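You operate a simulated robot arm through the tools that you are given. There is no shell and no other tool.

You are at the controls of a simulated robot arm. One attempt, no reset.

## Task
Bend the silver pipe to about 45 degrees in the bender.
Fine: leave it there; pipe in, then bender knob on before bending and left on; lever back at the start. Set down upright: what you pick out.

It is judged by the outcome, as a careful person would: the job done as asked, and still so three seconds after it is handed in. It fails if anything else is knocked over, pushed out of place, dropped, spilled or broken.

## Robot
A 6-joint arm with a two-finger gripper, fixed in place. Base frame: the origin is at the foot of the arm, x ahead of it, y to its left, z up; the work surface is at about z = 0.85. Lengths are in m, angles in degrees, forces in N, time in s.
With the tool pointing down near the work surface it reaches from about 0.14 to 0.68 m from the base axis. Its first joint turns from -66.0 to 66.0 degrees. Payload 2.45 kg.
The tool frame sits at the grasp point between the pads (the TCP): z along the fingers, y along the line on which they close. The tips reach 0.03 m beyond it. The gripper opens to 0.106 m. The gripper's body begins 0.079 m behind the TCP.
Orientation is that of the tool frame in the base frame, as a unit quaternion [x, y, z, w]. With the fingers straight down and closing along the base's y, the tool's x points along the base's -x, its y along +y and its z along -z.

## Interface
- The arm moves only by the tool move_arm. Its argument "motion" is a list of rows, each a list of 7 numbers: the shift along the base's x, y, z in m, then the turn, a rotation vector about the base's x, y, z in degrees, then the finger opening in m, from 0 to 0.106. In form: [[tx, ty, tz, wx, wy, wz, fingers], ...]. A call has 1 to 20 rows; each row shifts and turns the commanded pose from where the row before left it. Each row takes 0.2 s and may step no farther than 0.05 m and 8.6 degrees from the row before; otherwise, or with a gripper value out of range, the whole call is refused. A pose out of reach is approached as far as the arm can. The call stops where the force on the tool passes 40 N (or 10 N more than at its start, if that is more) or the arm is blocked; 0.2 s more then pass. Each finger travels about 0.153 m/s and halts on what it meets, pressing with about 31 N; the grip force reading is that of the motor and also rises with nothing between the fingers. The clock runs only during rows and for 0.2 s after the last one: add rows that do not move to give the fingers time. It gives the time, the measured TCP pose, the force on the tool (base axes), the opening and the grip force at its end, in the units of the frame above (readings bear some noise), with the torque about the TCP (base axes, N m) and any sound that the robot's microphone picked up, and new pictures: "pictures" is both (left out), scene, wrist or none.
- Cameras (640 x 400 px; columns grow to the right, rows downward): "scene" is fixed at [0.0501, 0.4082, 1.4047]; the picture's right is [-0.82, -0.58, 0.00], its down [-0.33, 0.46, -0.82] and it looks along [0.47, -0.67, -0.57] (base axes); focal length 279 px, centre (320, 200). "wrist" rides on the gripper at [0.076, -0.002, -0.106] in the tool frame; the picture's right is [0.02, 1.00, 0.00], its down [-0.78, 0.02, -0.62] and it looks along [-0.62, 0.01, 0.78] (tool axes); focal length 247 px, centre (320, 200). There is no depth. A picture from a camera that has moved, and an enlarged one, comes with that camera's place and axes in the base frame and with its lens.
- inspect(camera, box): a new picture of the part [left, top, right, bottom] of that camera's present view, enlarged. It takes no simulated time.
- finish_job(): hands the job in; it is judged then, once.

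Nothing tells you positions but the pictures and the camera data. Unless the task says otherwise, let go and move clear before handing in.

The tools are called after ">>>" as name(argument=value, ...) on one line, values as JSON. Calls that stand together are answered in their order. move_arm: Moves the arm, as the interface text tells. Its arguments: {"type":"object","properties":{"motion":{"type":"array","items":{"type":"array","items":{"type":"number"}}},"pictures":{"type":"string","enum":["both","scene","wrist","none"]}},"required":["motion"]} The other tools are called the same way: inspect (camera, box) takes an enlarged picture of a part of a camera's view; finish_job () hands the job in.

At the start:

```text
time_s: 0.0
ee_pos: [0.3322, -0.0393, 1.2167]
tcp_rot: [0.0, 1.0, -0.001, 0.001]
ft_force: [0.4, -0.2, -1.0]
moment: [-0.02, 0.0, -0.01]
grip_width: 0.1062
finger_force: 0.1
```

scene: 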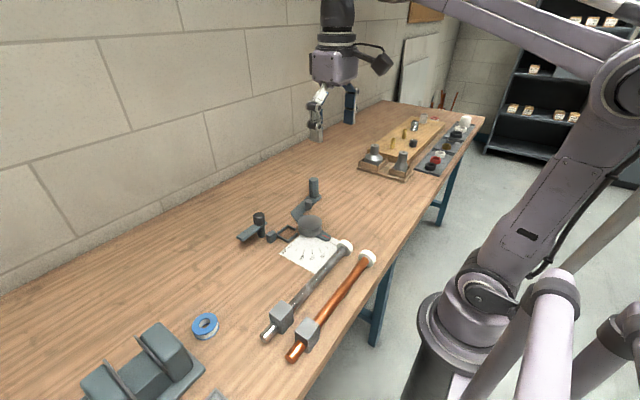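
wrist: 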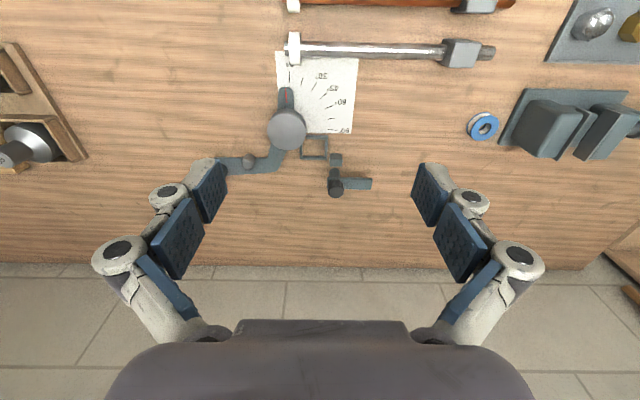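

I see a workbench with a pipe bender (round former, protractor card with 30/45/60/90 marks, a lever and a clamp knob), a silver pipe and a copper pipe lying with grip blocks, and other items. I'll look more closely before moving.

>>> inspect(camera="scene", box=[220, 160, 400, 272])

>>> inspect(camera="wrist", box=[200, 0, 400, 200])

>>> inspect(camera="scene", box=[180, 230, 400, 380])

>>> inspect(camera="wrist", box=[400, 0, 640, 180])

>>> inspect(camera="scene", box=[340, 90, 500, 200])

```text
3.56 times, centred on (310, 216) of scene
camera zoom: at [0.0501, 0.4082, 1.4047], right [-0.82, -0.58, 0.0], down [-0.33, 0.46, -0.82], along [0.47, -0.67, -0.57], focal length 991 px, centre (356, 143)
```

zoom: 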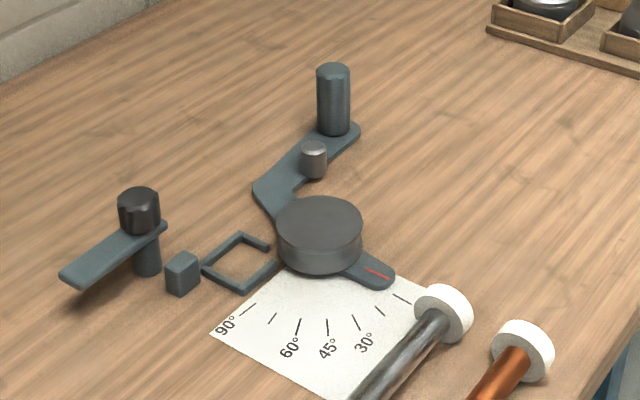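

```text
2.00 times, centred on (300, 100) of wrist
camera zoom: at [0.2557, -0.0413, 1.3218], right [-0.02, 1.0, 0.0], down [0.78, 0.02, 0.62], along [0.62, 0.01, -0.78], focal length 494 px, centre (360, 400)
```

zoom: 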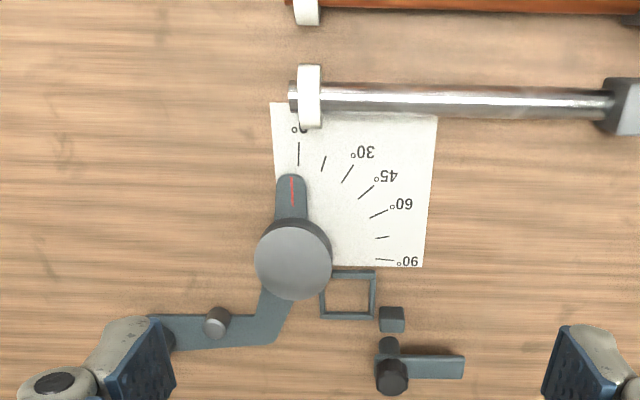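

```text
2.67 times, centred on (290, 305) of scene
camera zoom: at [0.0501, 0.4082, 1.4047], right [-0.82, -0.58, 0.0], down [-0.33, 0.46, -0.82], along [0.47, -0.67, -0.57], focal length 743 px, centre (400, -80)
```

zoom: 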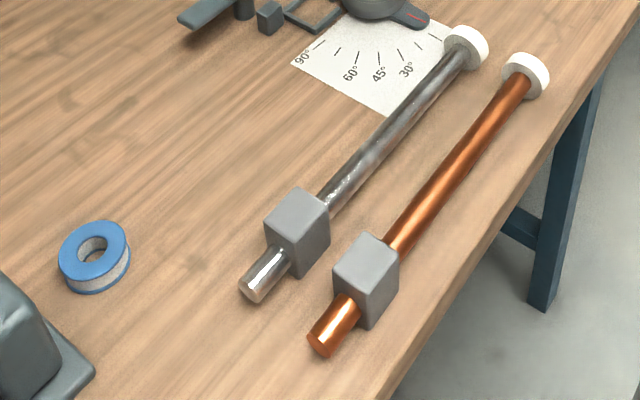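

```text
2.22 times, centred on (520, 90) of wrist
camera zoom: at [0.2557, -0.0413, 1.3218], right [-0.02, 1.0, 0.0], down [0.78, 0.02, 0.62], along [0.62, 0.01, -0.78], focal length 549 px, centre (-124, 444)
```

zoom: 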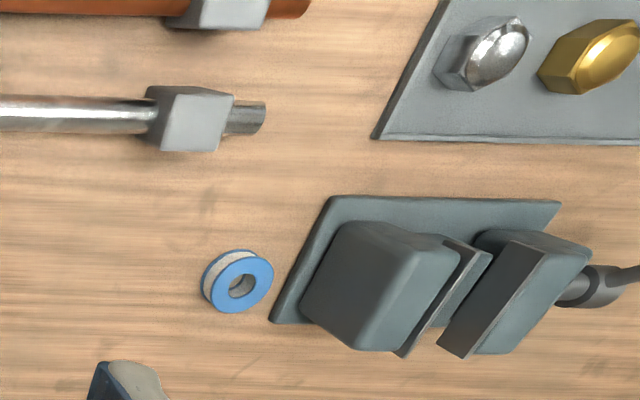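

```text
3.64 times, centred on (420, 145) of scene
camera zoom: at [0.0501, 0.4082, 1.4047], right [-0.82, -0.58, 0.0], down [-0.33, 0.46, -0.82], along [0.47, -0.67, -0.57], focal length 1014 px, centre (-44, 400)
```

zoom: 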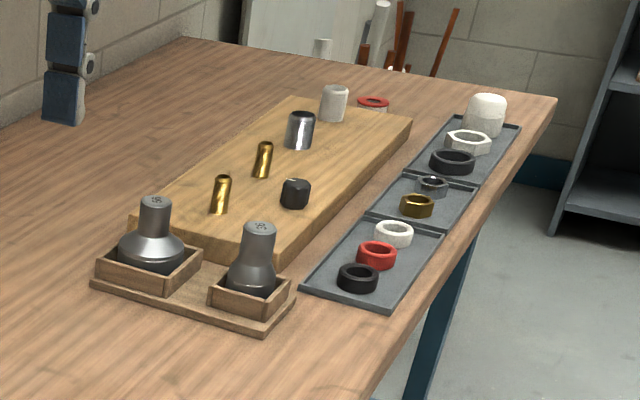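

The bender's round former sits near (0.44, -0.10), its block-shaped pocket near (0.48, -0.05), the clamp knob near (0.55, 0.0) and the lever handle near (0.53, -0.24). The silver pipe lies along y at about x=0.31, with its block near y=0.18. Next I'll bring the wrist camera closer to measure these better.

>>> move_arm(motion=[[0, -0.0125, -0.042, 0, 0, 0, 0.106], [0, -0.0125, -0.042, 0, 0, 0, 0.106], [0, -0.0125, -0.042, 0, 0, 0, 0.106], [0, -0.0125, -0.042, 0, 0, 0, 0.106], [0, 0, 0, 0, 0, 0, 0.106]], pictures="both")

```text
time_s: 1.2
ee_pos: [0.3321, -0.0911, 1.0477]
tcp_rot: [0.0, 1.0, 0.0, -0.001]
ft_force: [-0.1, -0.2, 0.2]
moment: [-0.01, 0.0, 0.0]
grip_width: 0.1061
finger_force: 0.1
camera wrist: at [0.2553, -0.0927, 1.1535], right [-0.02, 1.0, 0.0], down [0.78, 0.02, 0.62], along [0.62, 0.01, -0.78], focal length 247 px, centre (320, 200)
```

scene: 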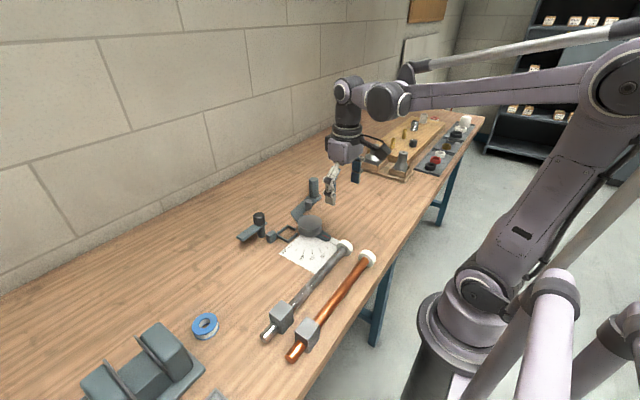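
wrist: 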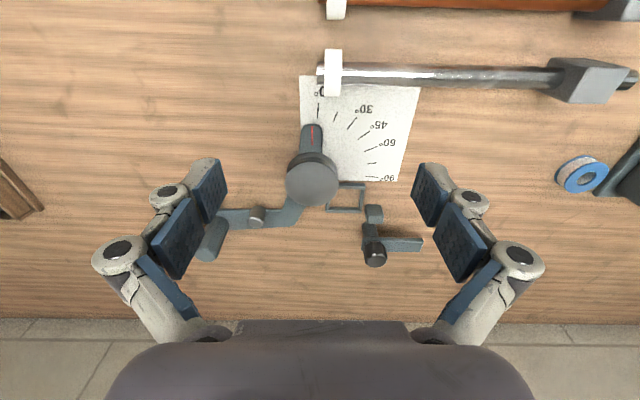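

The camera is now lower over the bender, so I'll take enlarged looks at the bender and the pipe block.

>>> inspect(camera="wrist", box=[200, 80, 440, 280])

>>> inspect(camera="wrist", box=[300, 20, 640, 130])

>>> inspect(camera="wrist", box=[320, 160, 440, 280])

```text
2.00 times, centred on (320, 180) of wrist
camera zoom: at [0.2553, -0.0927, 1.1535], right [-0.02, 1.0, 0.0], down [0.78, 0.02, 0.62], along [0.62, 0.01, -0.78], focal length 494 px, centre (320, 240)
```

zoom: 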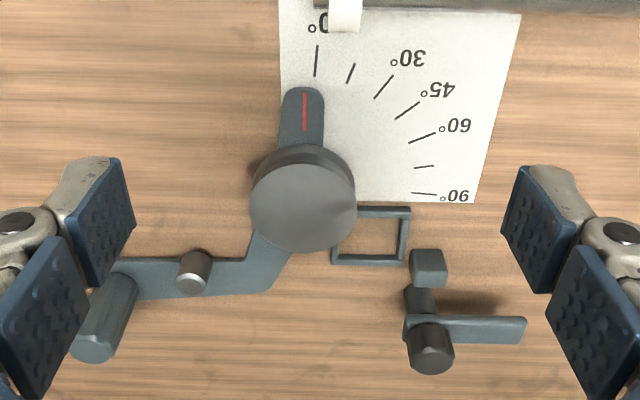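

```text
1.88 times, centred on (470, 75) of wrist
camera zoom: at [0.2553, -0.0927, 1.1535], right [-0.02, 1.0, 0.0], down [0.78, 0.02, 0.62], along [0.62, 0.01, -0.78], focal length 465 px, centre (38, 435)
```

zoom: 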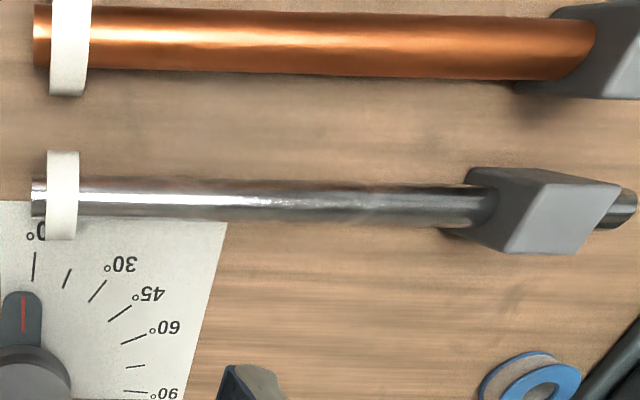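

```text
3.33 times, centred on (380, 220) of wrist
camera zoom: at [0.2553, -0.0927, 1.1535], right [-0.02, 1.0, 0.0], down [0.78, 0.02, 0.62], along [0.62, 0.01, -0.78], focal length 823 px, centre (120, 133)
```

zoom: 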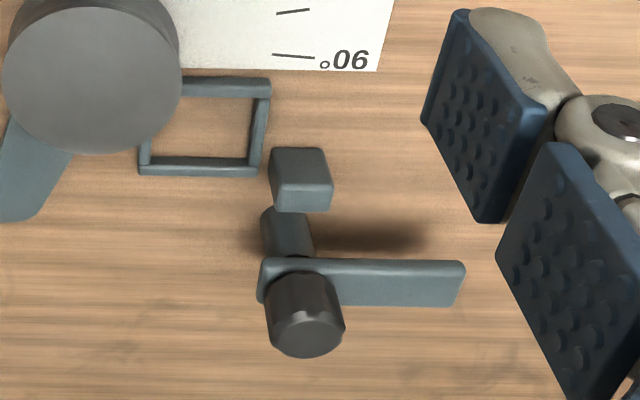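

The pocket is about 46 mm inside and the pipe's block about 40 mm, so the block should sit in the pocket. I'll zoom tighter on the clamp and block for heights.

>>> inspect(camera="wrist", box=[340, 190, 430, 270])

>>> inspect(camera="scene", box=[225, 195, 335, 260])

>>> inspect(camera="scene", box=[255, 290, 345, 350])

>>> inspect(camera="wrist", box=[210, 90, 350, 260])

```text
5.00 times, centred on (385, 230) of wrist
camera zoom: at [0.2553, -0.0927, 1.1535], right [-0.02, 1.0, 0.0], down [0.78, 0.02, 0.62], along [0.62, 0.01, -0.78], focal length 1235 px, centre (-5, 50)
```

zoom: 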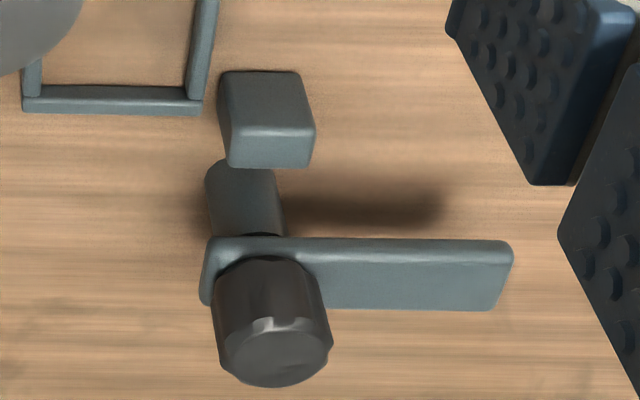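

```text
5.82 times, centred on (280, 228) of scene
camera zoom: at [0.0501, 0.4082, 1.4047], right [-0.82, -0.58, 0.0], down [-0.33, 0.46, -0.82], along [0.47, -0.67, -0.57], focal length 1622 px, centre (553, 40)
```

zoom: 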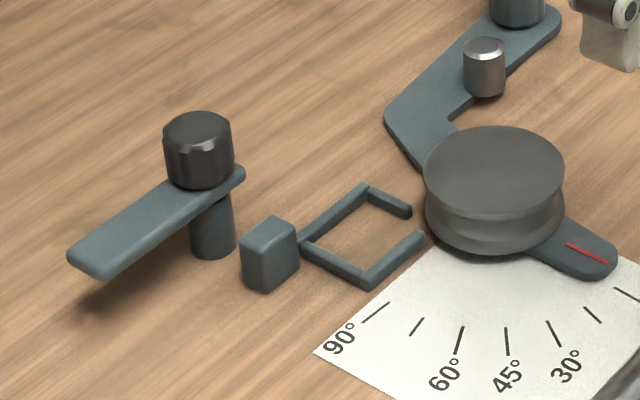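

```text
6.67 times, centred on (300, 320) of scene
camera zoom: at [0.0501, 0.4082, 1.4047], right [-0.82, -0.58, 0.0], down [-0.33, 0.46, -0.82], along [0.47, -0.67, -0.57], focal length 1858 px, centre (453, -600)
```

zoom: 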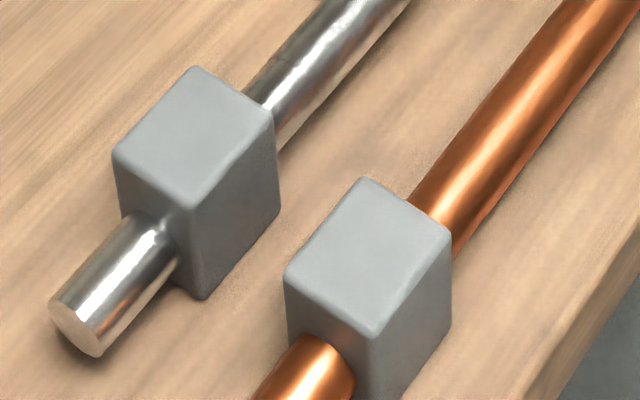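

```text
2.35 times, centred on (280, 175) of wrist
camera zoom: at [0.2553, -0.0927, 1.1535], right [-0.02, 1.0, 0.0], down [0.78, 0.02, 0.62], along [0.62, 0.01, -0.78], focal length 581 px, centre (414, 259)
```

zoom: 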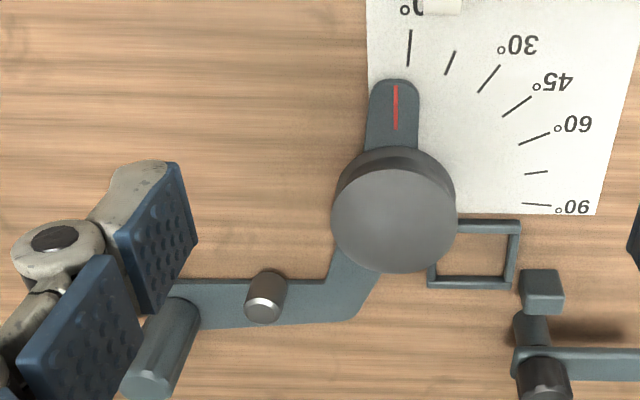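

The block is about 33×40 mm in plan and 47 mm tall. The pocket opening is slightly larger, and the pipe passes between former and roller. I'll turn the gripper 90° to close across the pipe and move above it, with the camera on the tail side looking toward the block.

>>> move_arm(motion=[[-0.002, 0.0148, 0, 0, 0, 8.1818, 0.106], [-0.002, 0.0148, 0, 0, 0, 8.1818, 0.106], [-0.002, 0.0148, 0, 0, 0, 8.1818, 0.106], [-0.002, 0.0148, 0, 0, 0, 8.1818, 0.106], [-0.002, 0.0148, 0, 0, 0, 8.1818, 0.106], [-0.002, 0.0148, 0, 0, 0, 8.1818, 0.106], [-0.002, 0.0148, 0, 0, 0, 8.1818, 0.106], [-0.002, 0.0148, 0, 0, 0, 8.1818, 0.106], [-0.002, 0.0148, 0, 0, 0, 8.1818, 0.106], [-0.002, 0.0148, 0, 0, 0, 8.1818, 0.106], [-0.002, 0.0148, 0, 0, 0, 8.1818, 0.106], [0, 0, 0, 0, 0, 0, 0.106]], pictures="both")

```text
time_s: 3.8
ee_pos: [0.3092, 0.0738, 1.0487]
tcp_rot: [0.708, -0.707, 0.001, 0.0]
ft_force: [-0.2, -0.4, 0.6]
moment: [0.01, 0.0, -0.02]
grip_width: 0.1061
finger_force: 0.1
camera wrist: at [0.311, -0.0032, 1.155], right [-1.0, -0.02, 0.0], down [-0.02, 0.78, 0.62], along [-0.01, 0.62, -0.78], focal length 247 px, centre (320, 200)
```

scene: 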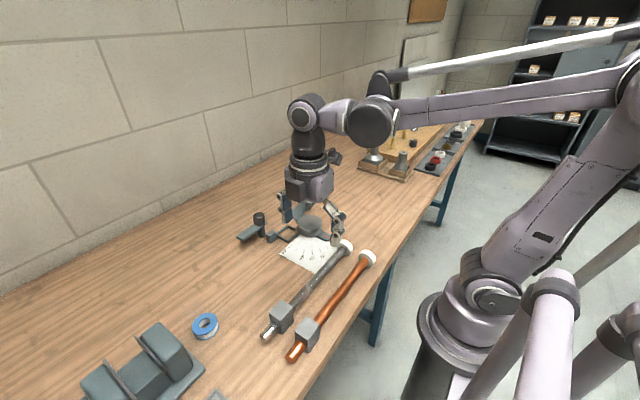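
wrist: 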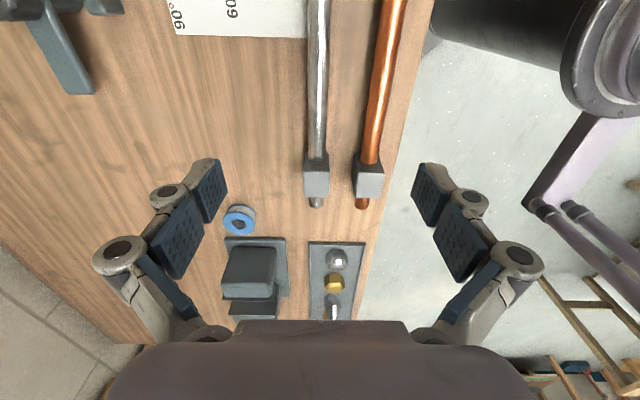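

The gripper is now turned and roughly above the silver pipe. I'll zoom to centre it and check the copper pipe's clearance.

>>> inspect(camera="wrist", box=[240, 0, 440, 220])

>>> inspect(camera="wrist", box=[280, 130, 400, 220])

```text
1.82 times, centred on (340, 110) of wrist
camera zoom: at [0.311, -0.0032, 1.155], right [-1.0, -0.02, 0.0], down [-0.02, 0.78, 0.62], along [-0.01, 0.62, -0.78], focal length 449 px, centre (284, 364)
```

zoom: 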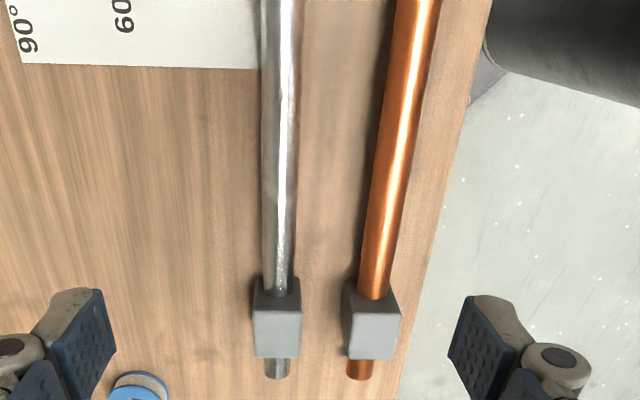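

```text
4.44 times, centred on (340, 175) of wrist
camera zoom: at [0.311, -0.0032, 1.155], right [-1.0, -0.02, 0.0], down [-0.02, 0.78, 0.62], along [-0.01, 0.62, -0.78], focal length 1098 px, centre (231, 311)
```

zoom: 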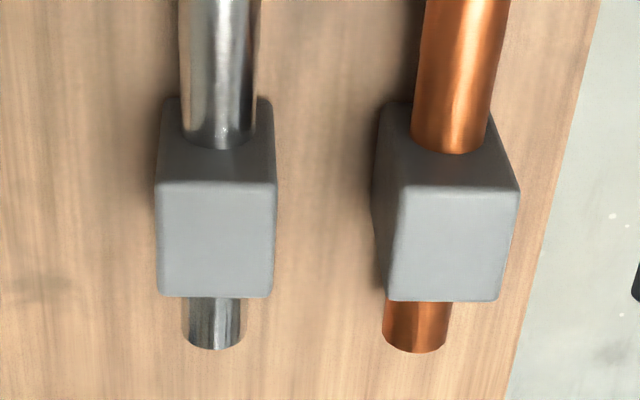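

The silver pipe's axis is at about x=0.312, z=0.873, and the block centre at y=0.175. I'll narrow the fingers and come down over the pipe at y≈0.068, clear of the copper pipe, stopping partway to check.

>>> move_arm(motion=[[0.0014, -0.003, 0, 0, 0, 0, 0.06], [0.0014, -0.003, -0.03, 0, 0, 0, 0.06], [0, 0, -0.035, 0, 0, 0, 0.06], [0, 0, -0.035, 0, 0, 0, 0.06], [0, 0, 0, 0, 0, 0, 0.06]], pictures="both")

```text
time_s: 5.0
ee_pos: [0.3128, 0.0695, 0.9457]
tcp_rot: [0.707, -0.707, 0.0, 0.0]
ft_force: [0.1, 0.2, 0.1]
moment: [0.0, 0.04, 0.02]
grip_width: 0.06
finger_force: 0.1
camera wrist: at [0.313, -0.0077, 1.0514], right [-1.0, -0.02, 0.0], down [-0.02, 0.78, 0.62], along [-0.01, 0.62, -0.78], focal length 247 px, centre (320, 200)
```

scene: 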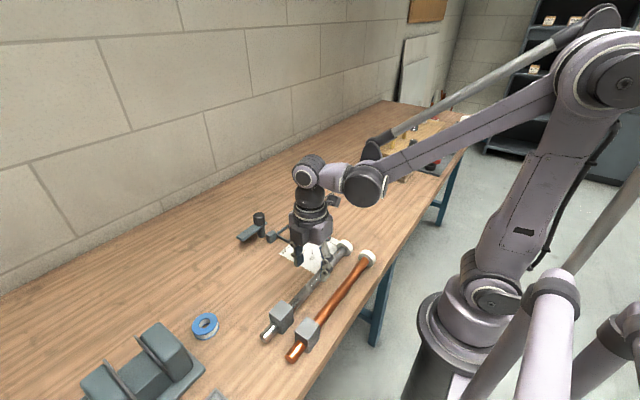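
wrist: 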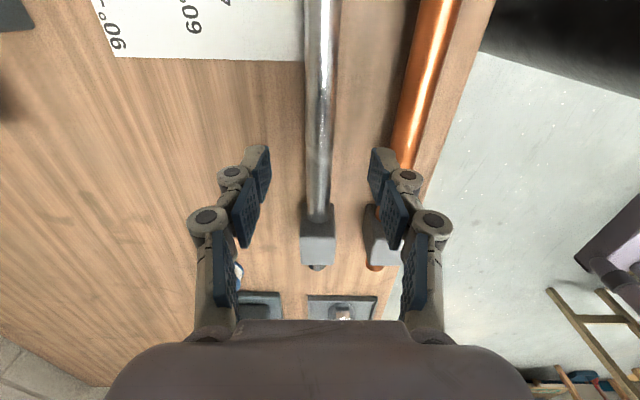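

The pipe is centred between the fingers. I'll descend to grip height and check the copper-side clearance before closing.

>>> move_arm(motion=[[-0.0005, -0.001, -0.028, 0, 0, 0, 0.05], [0, 0, -0.015, 0, 0, 0, 0.05], [0, 0, -0.009, 0, 0, 0, 0.05], [0, 0, 0, 0, 0, 0, 0.05]], pictures="both")

```text
time_s: 6.0
ee_pos: [0.3113, 0.0659, 0.8959]
tcp_rot: [-0.707, 0.707, -0.001, 0.0]
ft_force: [0.4, 0.6, 0.0]
moment: [0.01, -0.03, 0.02]
grip_width: 0.0498
finger_force: 0.1
camera wrist: at [0.3129, -0.01, 1.0011], right [-1.0, -0.02, 0.0], down [-0.02, 0.78, 0.62], along [-0.01, 0.62, -0.78], focal length 247 px, centre (320, 200)
```

scene: 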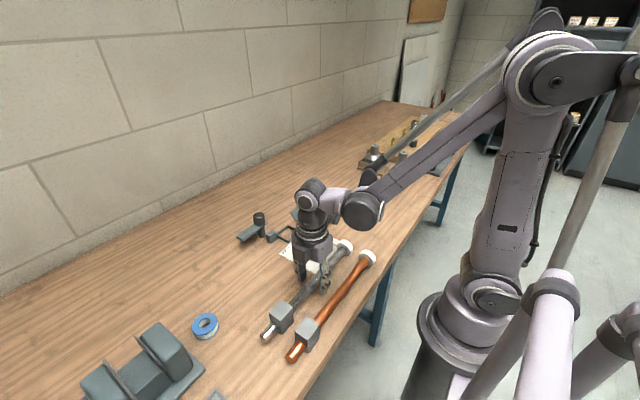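
wrist: 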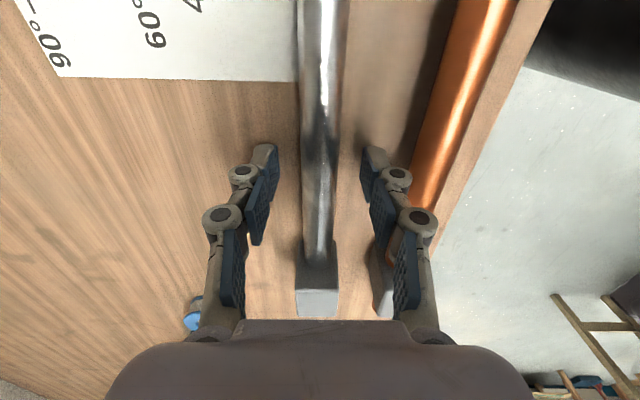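

The pipe sits between the pads with clearance on both sides. I'll close the fingers on it.

>>> move_arm(motion=[[0, 0, 0, 0, 0, 0, 0.03], [0, 0, 0, 0, 0, 0, 0.015], [0, 0, 0, 0, 0, 0, 0.01], [0, 0, 0, 0, 0, 0, 0.01], [0, 0, 0, 0, 0, 0, 0.01]], pictures="wrist")

```text
time_s: 7.2
ee_pos: [0.3137, 0.0676, 0.8956]
tcp_rot: [-0.707, 0.707, 0.0, 0.0]
ft_force: [0.0, 0.3, -0.1]
moment: [0.03, 0.0, 0.0]
grip_width: 0.0098
finger_force: 0.1
camera wrist: at [0.3129, -0.0099, 1.0013], right [-1.0, -0.02, 0.0], down [-0.02, 0.78, 0.62], along [-0.01, 0.62, -0.78], focal length 247 px, centre (320, 200)
```

wrist: 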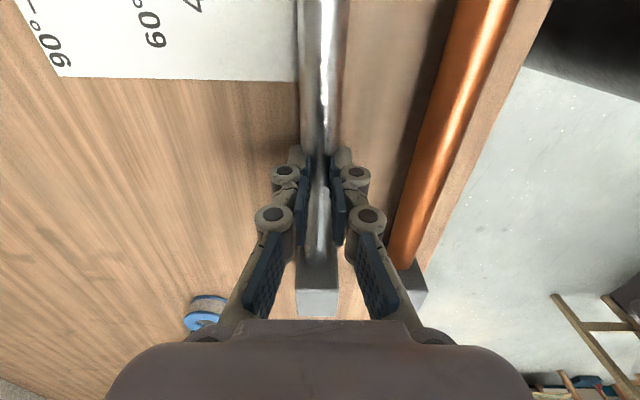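

The fingers closed to 10 mm with no force, so they seem to have passed above the pipe. I'll look closely before doing anything else.

>>> inspect(camera="wrist", box=[250, 60, 390, 330])

>>> inspect(camera="scene", box=[240, 200, 400, 360])

```text
1.48 times, centred on (320, 195) of wrist
camera zoom: at [0.3129, -0.0099, 1.0013], right [-1.0, -0.02, 0.0], down [-0.02, 0.78, 0.62], along [-0.01, 0.62, -0.78], focal length 366 px, centre (320, 207)
```

zoom: 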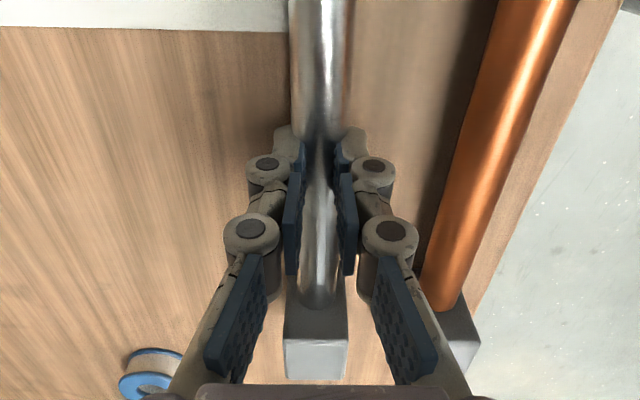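

```text
2.50 times, centred on (320, 280) of scene
camera zoom: at [0.0501, 0.4082, 1.4047], right [-0.82, -0.58, 0.0], down [-0.33, 0.46, -0.82], along [0.47, -0.67, -0.57], focal length 697 px, centre (320, 0)
```

zoom: 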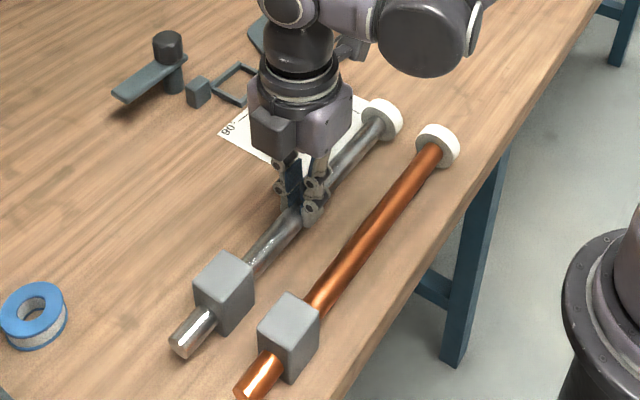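

>>> inspect(camera="wrist", box=[280, 120, 360, 200])

>>> inspect(camera="scene", box=[285, 245, 345, 305])

```text
5.00 times, centred on (320, 160) of wrist
camera zoom: at [0.3129, -0.0099, 1.0013], right [-1.0, -0.02, 0.0], down [-0.02, 0.78, 0.62], along [-0.01, 0.62, -0.78], focal length 1235 px, centre (320, 400)
```

zoom: 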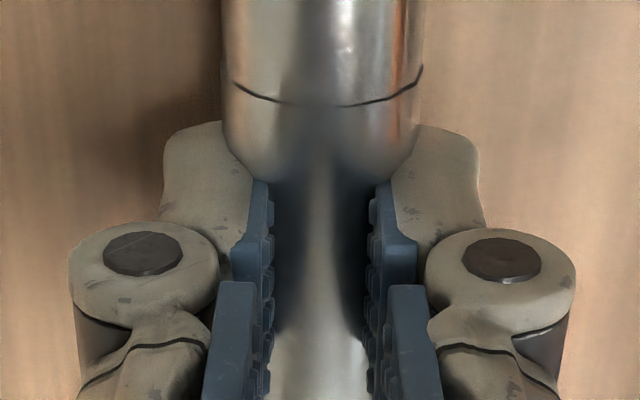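

```text
6.67 times, centred on (315, 275) of scene
camera zoom: at [0.0501, 0.4082, 1.4047], right [-0.82, -0.58, 0.0], down [-0.33, 0.46, -0.82], along [0.47, -0.67, -0.57], focal length 1858 px, centre (353, -300)
```

zoom: 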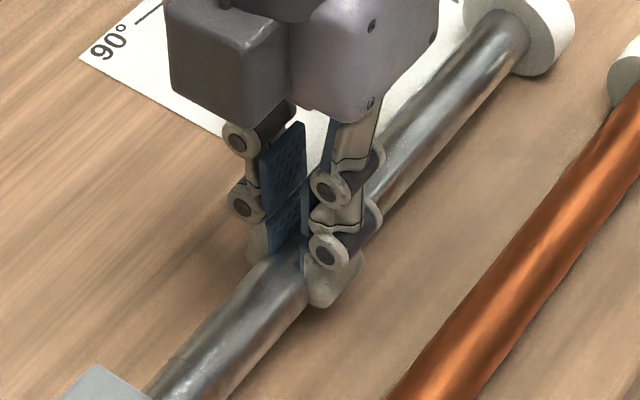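

The pads passed into the bare tube without meeting resistance, so the tube is not the gripping place; the block is. I'll open, lift, and shift over to the block at y≈0.175.

>>> move_arm(motion=[[0, 0, 0, 0, 0, 0, 0.04], [0, 0, 0, 0, 0, 0, 0.05], [0, 0, 0.04, 0, 0, 0, 0.05], [0, 0, 0.045, 0, 0, 0, 0.05], [0, 0.036, 0, 0, 0, 0, 0.05], [0, 0.036, 0, 0, 0, 0, 0.05], [0, 0.036, 0, 0, 0, 0, 0.05], [0, 0, 0, 0, 0, 0, 0.05]], pictures="both")

```text
time_s: 9.0
ee_pos: [0.3146, 0.1723, 0.9808]
tcp_rot: [-0.706, 0.708, -0.001, 0.001]
ft_force: [0.1, 0.0, 0.2]
moment: [0.01, -0.02, 0.01]
grip_width: 0.0499
finger_force: 0.0
camera wrist: at [0.3156, 0.0948, 1.0865], right [-1.0, -0.02, 0.0], down [-0.02, 0.78, 0.62], along [-0.01, 0.62, -0.78], focal length 247 px, centre (320, 200)
```

scene: 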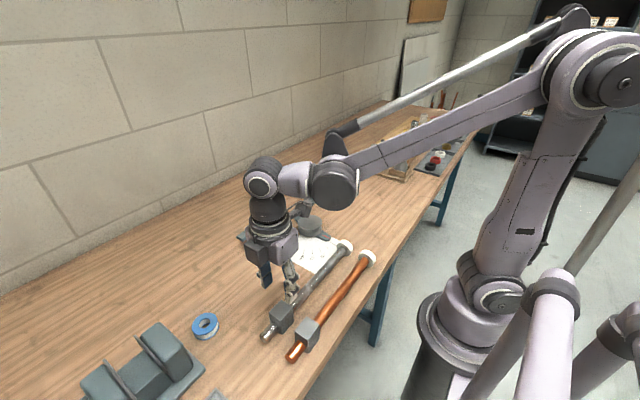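
wrist: 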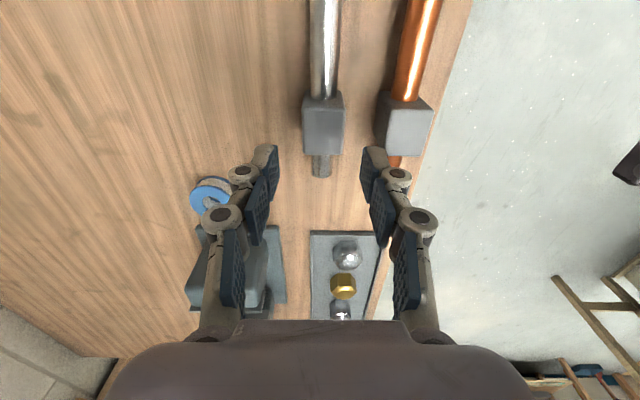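

>>> inspect(camera="wrist", box=[260, 70, 460, 195])

```text
3.20 times, centred on (360, 132) of wrist
camera zoom: at [0.3156, 0.0948, 1.0865], right [-1.0, -0.02, 0.0], down [-0.02, 0.78, 0.62], along [-0.01, 0.62, -0.78], focal length 790 px, centre (192, 416)
```

zoom: 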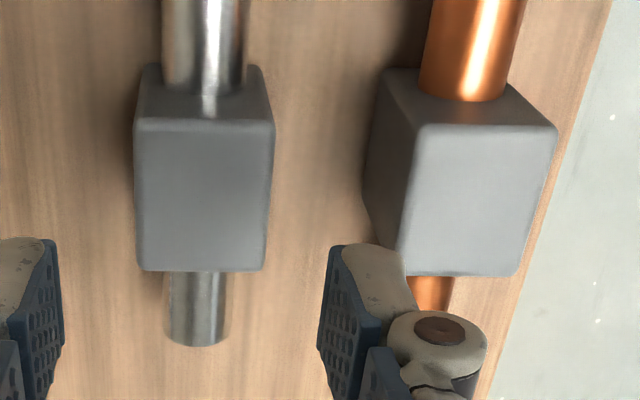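

The block is at (0.311, 0.176) with its top at about z=0.898. I'll centre on it, narrow to 42 mm to stay off the copper pipe's block, and descend so the tips stop just above pocket-wall height.

>>> move_arm(motion=[[-0.0028, 0.0035, 0, 0, 0, 0, 0.043], [0, 0, -0.025, 0, 0, 0, 0.043], [0, 0, -0.02, 0, 0, 0, 0.043], [0, 0, -0.02, 0, 0, 0, 0.043], [0, 0, -0.0185, 0, 0, 0, 0.043], [0, 0, 0, 0, 0, 0, 0.043]], pictures="both")

```text
time_s: 10.4
ee_pos: [0.3091, 0.1765, 0.8968]
tcp_rot: [0.707, -0.707, 0.001, 0.0]
ft_force: [-0.3, -0.3, -0.1]
moment: [-0.02, 0.01, -0.02]
grip_width: 0.0426
finger_force: 0.1
camera wrist: at [0.3111, 0.1006, 1.0023], right [-1.0, -0.02, 0.0], down [-0.02, 0.78, 0.62], along [-0.01, 0.62, -0.78], focal length 247 px, centre (320, 200)
```

scene: 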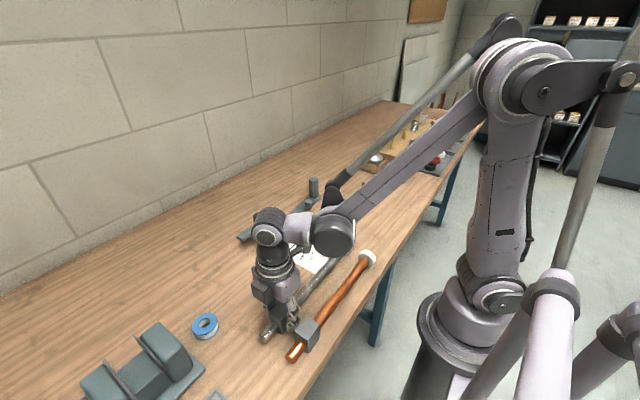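
wrist: 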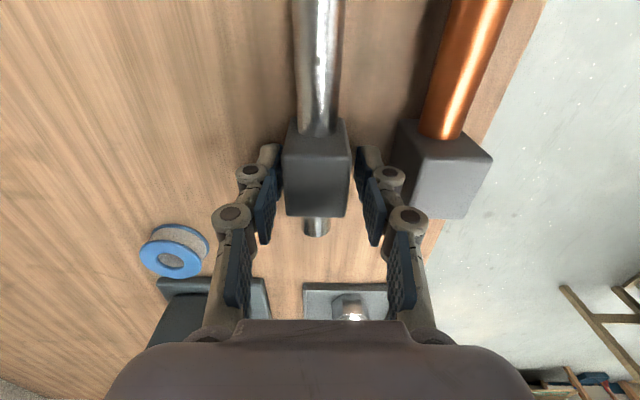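

>>> inspect(camera="wrist", box=[220, 90, 420, 260])

```text
2.35 times, centred on (320, 175) of wrist
camera zoom: at [0.3111, 0.1006, 1.0023], right [-1.0, -0.02, 0.0], down [-0.02, 0.78, 0.62], along [-0.01, 0.62, -0.78], focal length 581 px, centre (320, 259)
```

zoom: 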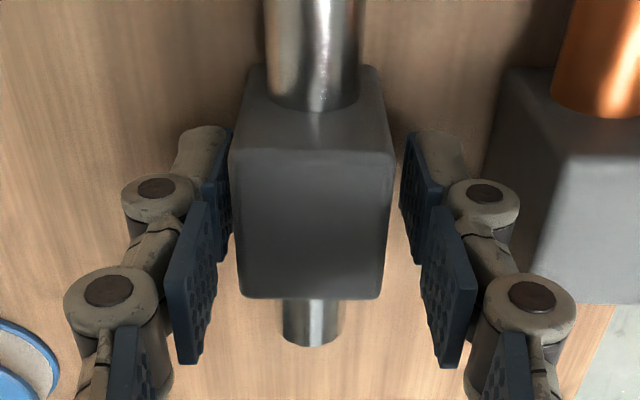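

The block is between the pads, about 1–2 mm off centre. I'll nudge over and close on it.

>>> move_arm(motion=[[0.0015, -0.001, 0, 0, 0, 0, 0.04], [0, 0, 0, 0, 0, 0, 0.03], [0, 0, 0, 0, 0, 0, 0.02], [0, 0, 0, 0, 0, 0, 0.015], [0, 0, 0, 0, 0, 0, 0.015]], pictures="wrist")

```text
time_s: 11.6
ee_pos: [0.3124, 0.1761, 0.8972]
tcp_rot: [0.708, -0.707, 0.0, -0.001]
ft_force: [-0.5, 0.1, 0.1]
moment: [0.12, 0.03, 0.0]
grip_width: 0.0334
finger_force: 31.3
camera wrist: at [0.3131, 0.0996, 1.0025], right [-1.0, -0.02, 0.0], down [-0.02, 0.78, 0.62], along [-0.01, 0.62, -0.78], focal length 247 px, centre (320, 200)
```

wrist: 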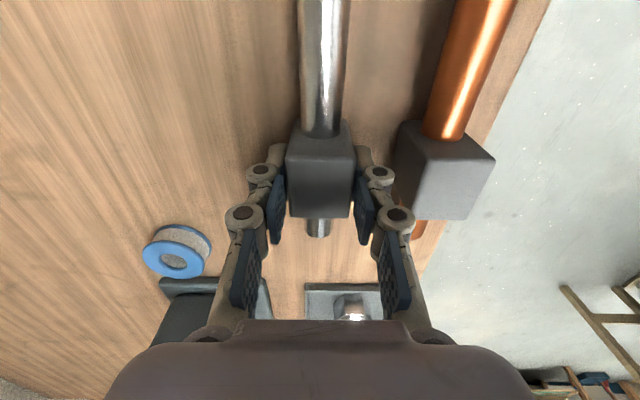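

Gripped: the opening is 33.4 mm at 31 N, which matches the block. I'll lift a little and check the weight and any sag.

>>> move_arm(motion=[[0, 0, 0.006, 0, 0, 0, 0.015], [0, 0, 0.012, 0, 0, 0, 0.015], [0, 0, 0.022, 0, 0, 0, 0.015], [0, 0, 0, 0, 0, 0, 0.015], [0, 0, 0, 0, 0, 0, 0.015]], pictures="both")

```text
time_s: 12.8
ee_pos: [0.3118, 0.1764, 0.9386]
tcp_rot: [-0.707, 0.707, 0.0, 0.0]
ft_force: [-0.1, -0.6, -2.7]
moment: [0.19, 0.0, 0.01]
grip_width: 0.0335
finger_force: 31.3
camera wrist: at [0.3123, 0.0988, 1.0436], right [-1.0, -0.02, 0.0], down [-0.02, 0.78, 0.62], along [-0.01, 0.62, -0.78], focal length 247 px, centre (320, 200)
```

scene: 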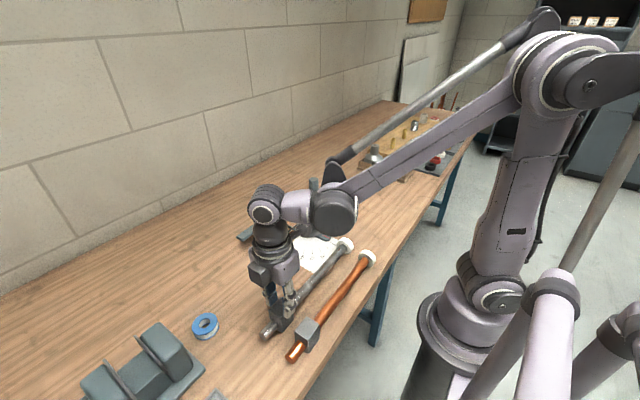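
wrist: 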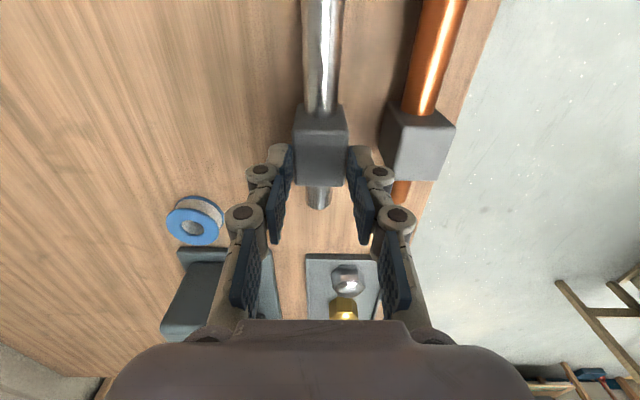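

>>> inspect(camera="wrist", box=[240, 80, 440, 230])

>>> inspect(camera="scene", box=[230, 220, 390, 370])

```text
2.67 times, centred on (340, 155) of wrist
camera zoom: at [0.3123, 0.0988, 1.0436], right [-1.0, -0.02, 0.0], down [-0.02, 0.78, 0.62], along [-0.01, 0.62, -0.78], focal length 659 px, centre (267, 320)
```

zoom: 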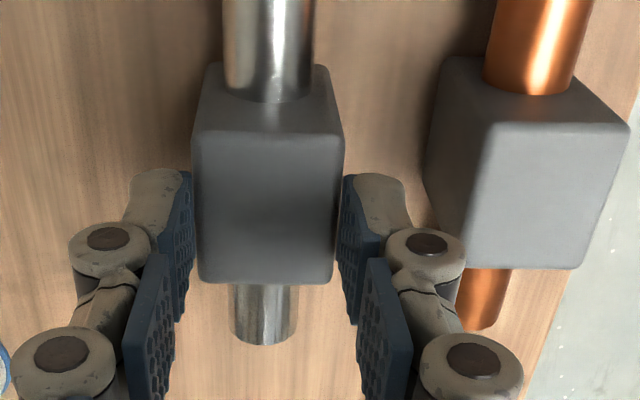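

```text
2.67 times, centred on (310, 295) of scene
camera zoom: at [0.0501, 0.4083, 1.4047], right [-0.82, -0.58, 0.0], down [-0.33, 0.46, -0.82], along [0.47, -0.67, -0.57], focal length 743 px, centre (347, -53)
```

zoom: 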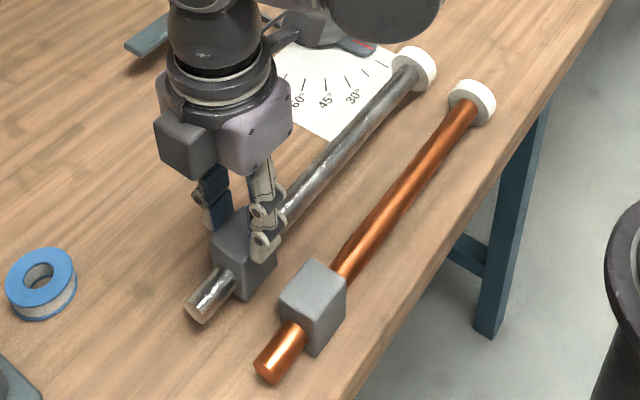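

>>> inspect(camera="scene", box=[255, 270, 325, 345])

>>> inspect(camera="scene", box=[310, 225, 390, 285])

>>> inspect(camera="wrist", box=[270, 100, 390, 220])

```text
5.33 times, centred on (290, 308) of scene
camera zoom: at [0.0501, 0.4083, 1.4047], right [-0.82, -0.58, 0.0], down [-0.33, 0.46, -0.82], along [0.47, -0.67, -0.57], focal length 1486 px, centre (480, -373)
```

zoom: 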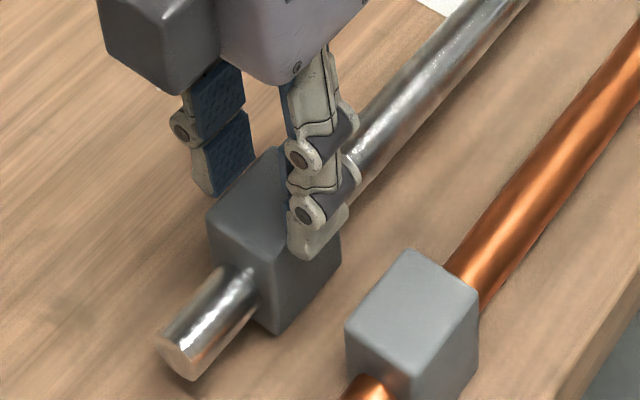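

```text
6.67 times, centred on (350, 255) of scene
camera zoom: at [0.0501, 0.4083, 1.4047], right [-0.82, -0.58, 0.0], down [-0.33, 0.46, -0.82], along [0.47, -0.67, -0.57], focal length 1858 px, centre (120, -167)
```

zoom: 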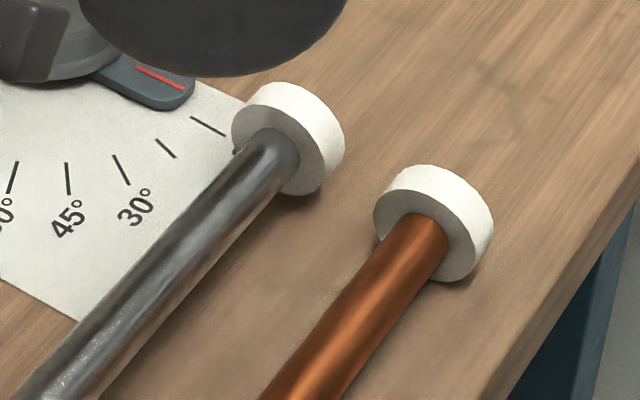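

```text
3.33 times, centred on (330, 160) of wrist
camera zoom: at [0.3123, 0.0988, 1.0436], right [-1.0, -0.02, 0.0], down [-0.02, 0.78, 0.62], along [-0.01, 0.62, -0.78], focal length 823 px, centre (287, 333)
```

zoom: 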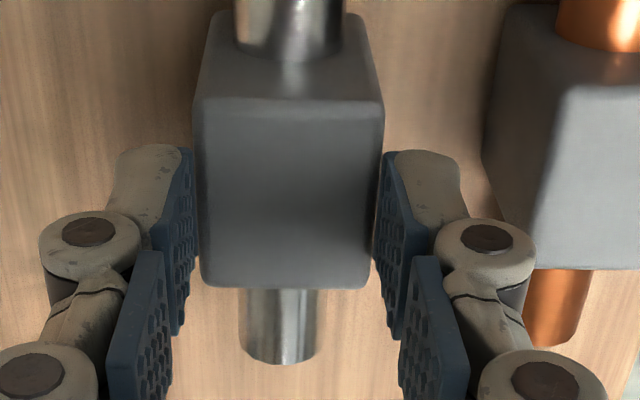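

The block seems to have slid partly in the grip, so I'll make a small further test lift of 1 cm to see whether the pipe is actually carried.

>>> move_arm(motion=[[0, 0, 0.005, 0, 0, 0, 0.015], [0, 0, 0.005, 0, 0, 0, 0.015], [0, 0, 0, 0, 0, 0, 0.015], [0, 0, 0, 0, 0, 0, 0.015]], pictures="both")

>>> inspect(camera="scene", box=[255, 270, 325, 345])

>>> inspect(camera="wrist", box=[270, 100, 390, 220])

>>> inspect(camera="scene", box=[310, 225, 390, 285])

```text
time_s: 13.8
ee_pos: [0.3103, 0.1753, 0.9476]
tcp_rot: [0.707, -0.707, 0.001, 0.0]
ft_force: [-0.4, -0.4, -2.0]
moment: [0.2, -0.01, -0.05]
grip_width: 0.0332
finger_force: 30.6
camera wrist: at [0.3121, 0.0986, 1.0531], right [-1.0, -0.02, 0.0], down [-0.02, 0.78, 0.62], along [-0.01, 0.62, -0.78], focal length 247 px, centre (320, 200)
```

scene: 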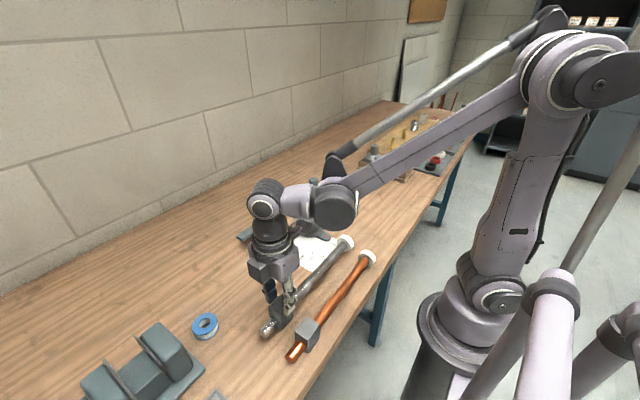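
wrist: 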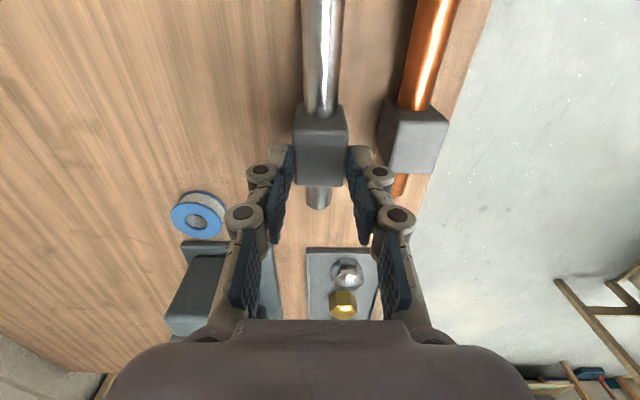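

```text
5.33 times, centred on (290, 308) of scene
camera zoom: at [0.0501, 0.4083, 1.4047], right [-0.82, -0.58, 0.0], down [-0.33, 0.46, -0.82], along [0.47, -0.67, -0.57], focal length 1486 px, centre (480, -373)
```

zoom: 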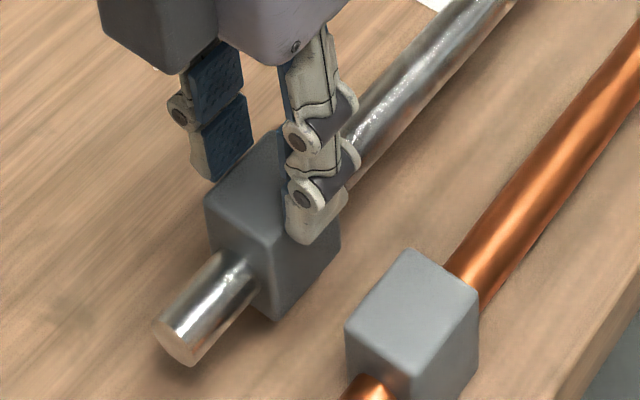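

```text
3.33 times, centred on (330, 160) of wrist
camera zoom: at [0.3121, 0.0986, 1.0531], right [-1.0, -0.02, 0.0], down [-0.02, 0.78, 0.62], along [-0.01, 0.62, -0.78], focal length 823 px, centre (287, 333)
```

zoom: 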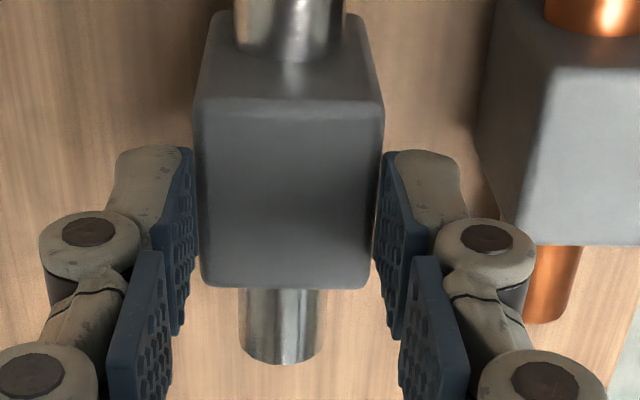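

```text
6.67 times, centred on (350, 255) of scene
camera zoom: at [0.0501, 0.4083, 1.4047], right [-0.82, -0.58, 0.0], down [-0.33, 0.46, -0.82], along [0.47, -0.67, -0.57], focal length 1858 px, centre (120, -167)
```

zoom: 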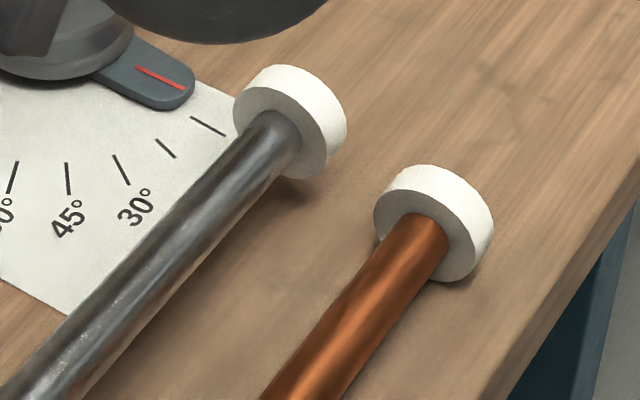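

The pipe is now carried level, weighing about 2.4 N, but the block slid about 3 cm down the pads before holding and is only in the fingertips. I'll set it back down where it was and regrip for a more secure hold.

>>> move_arm(motion=[[0, 0, -0.006, 0, 0, 0, 0.015], [0, 0, -0.005, 0, 0, 0, 0.015], [0, 0, -0.003, 0, 0, 0, 0.015], [0, 0, -0.002, 0, 0, 0, 0.015], [0, 0, 0, 0, 0, 0, 0.015]], pictures="wrist")

>>> inspect(camera="scene", box=[255, 270, 325, 345])

```text
time_s: 15.0
ee_pos: [0.3117, 0.1768, 0.9316]
tcp_rot: [0.707, -0.707, 0.0, -0.001]
ft_force: [0.1, 0.5, -3.2]
moment: [0.17, -0.01, 0.01]
grip_width: 0.0332
finger_force: 31.2
camera wrist: at [0.3126, 0.1003, 1.0382], right [-1.0, -0.02, 0.0], down [-0.02, 0.78, 0.62], along [-0.01, 0.62, -0.78], focal length 247 px, centre (320, 200)
```

wrist: 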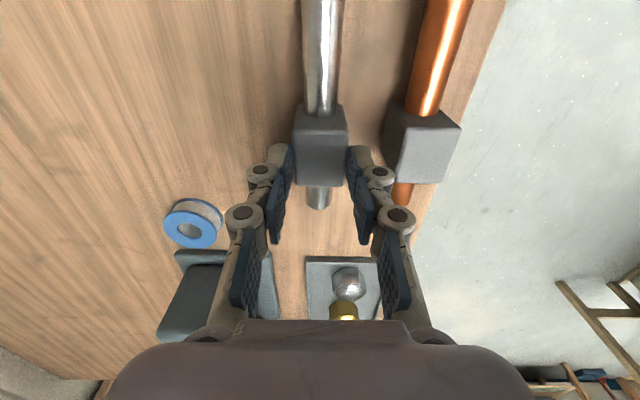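

```text
5.33 times, centred on (290, 308) of scene
camera zoom: at [0.0501, 0.4083, 1.4047], right [-0.82, -0.58, 0.0], down [-0.33, 0.46, -0.82], along [0.47, -0.67, -0.57], focal length 1486 px, centre (480, -373)
```

zoom: 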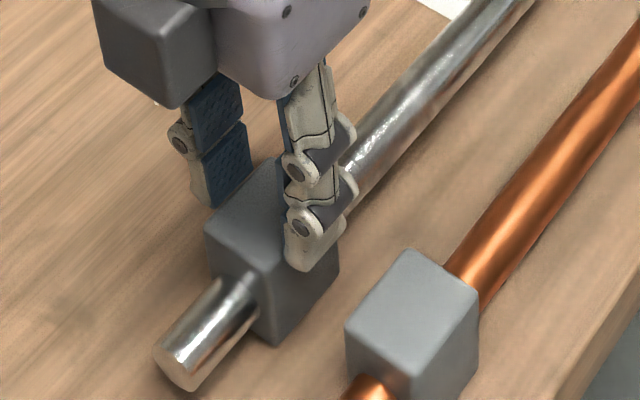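

The block is almost at its original height, with the full weight still on the gripper. I'll lower in millimetres until the table takes it.

>>> move_arm(motion=[[0, 0, -0.001, 0, 0, 0, 0.015], [0, 0, -0.001, 0, 0, 0, 0.015], [0, 0, -0.001, 0, 0, 0, 0.015], [0, 0, 0, 0, 0, 0, 0.015]], pictures="none")

```text
time_s: 16.0
ee_pos: [0.3112, 0.1757, 0.9292]
tcp_rot: [0.707, -0.707, 0.001, -0.001]
ft_force: [-0.1, 3.5, 2.4]
moment: [-0.8, 0.08, 0.02]
grip_width: 0.0332
finger_force: 31.4
```

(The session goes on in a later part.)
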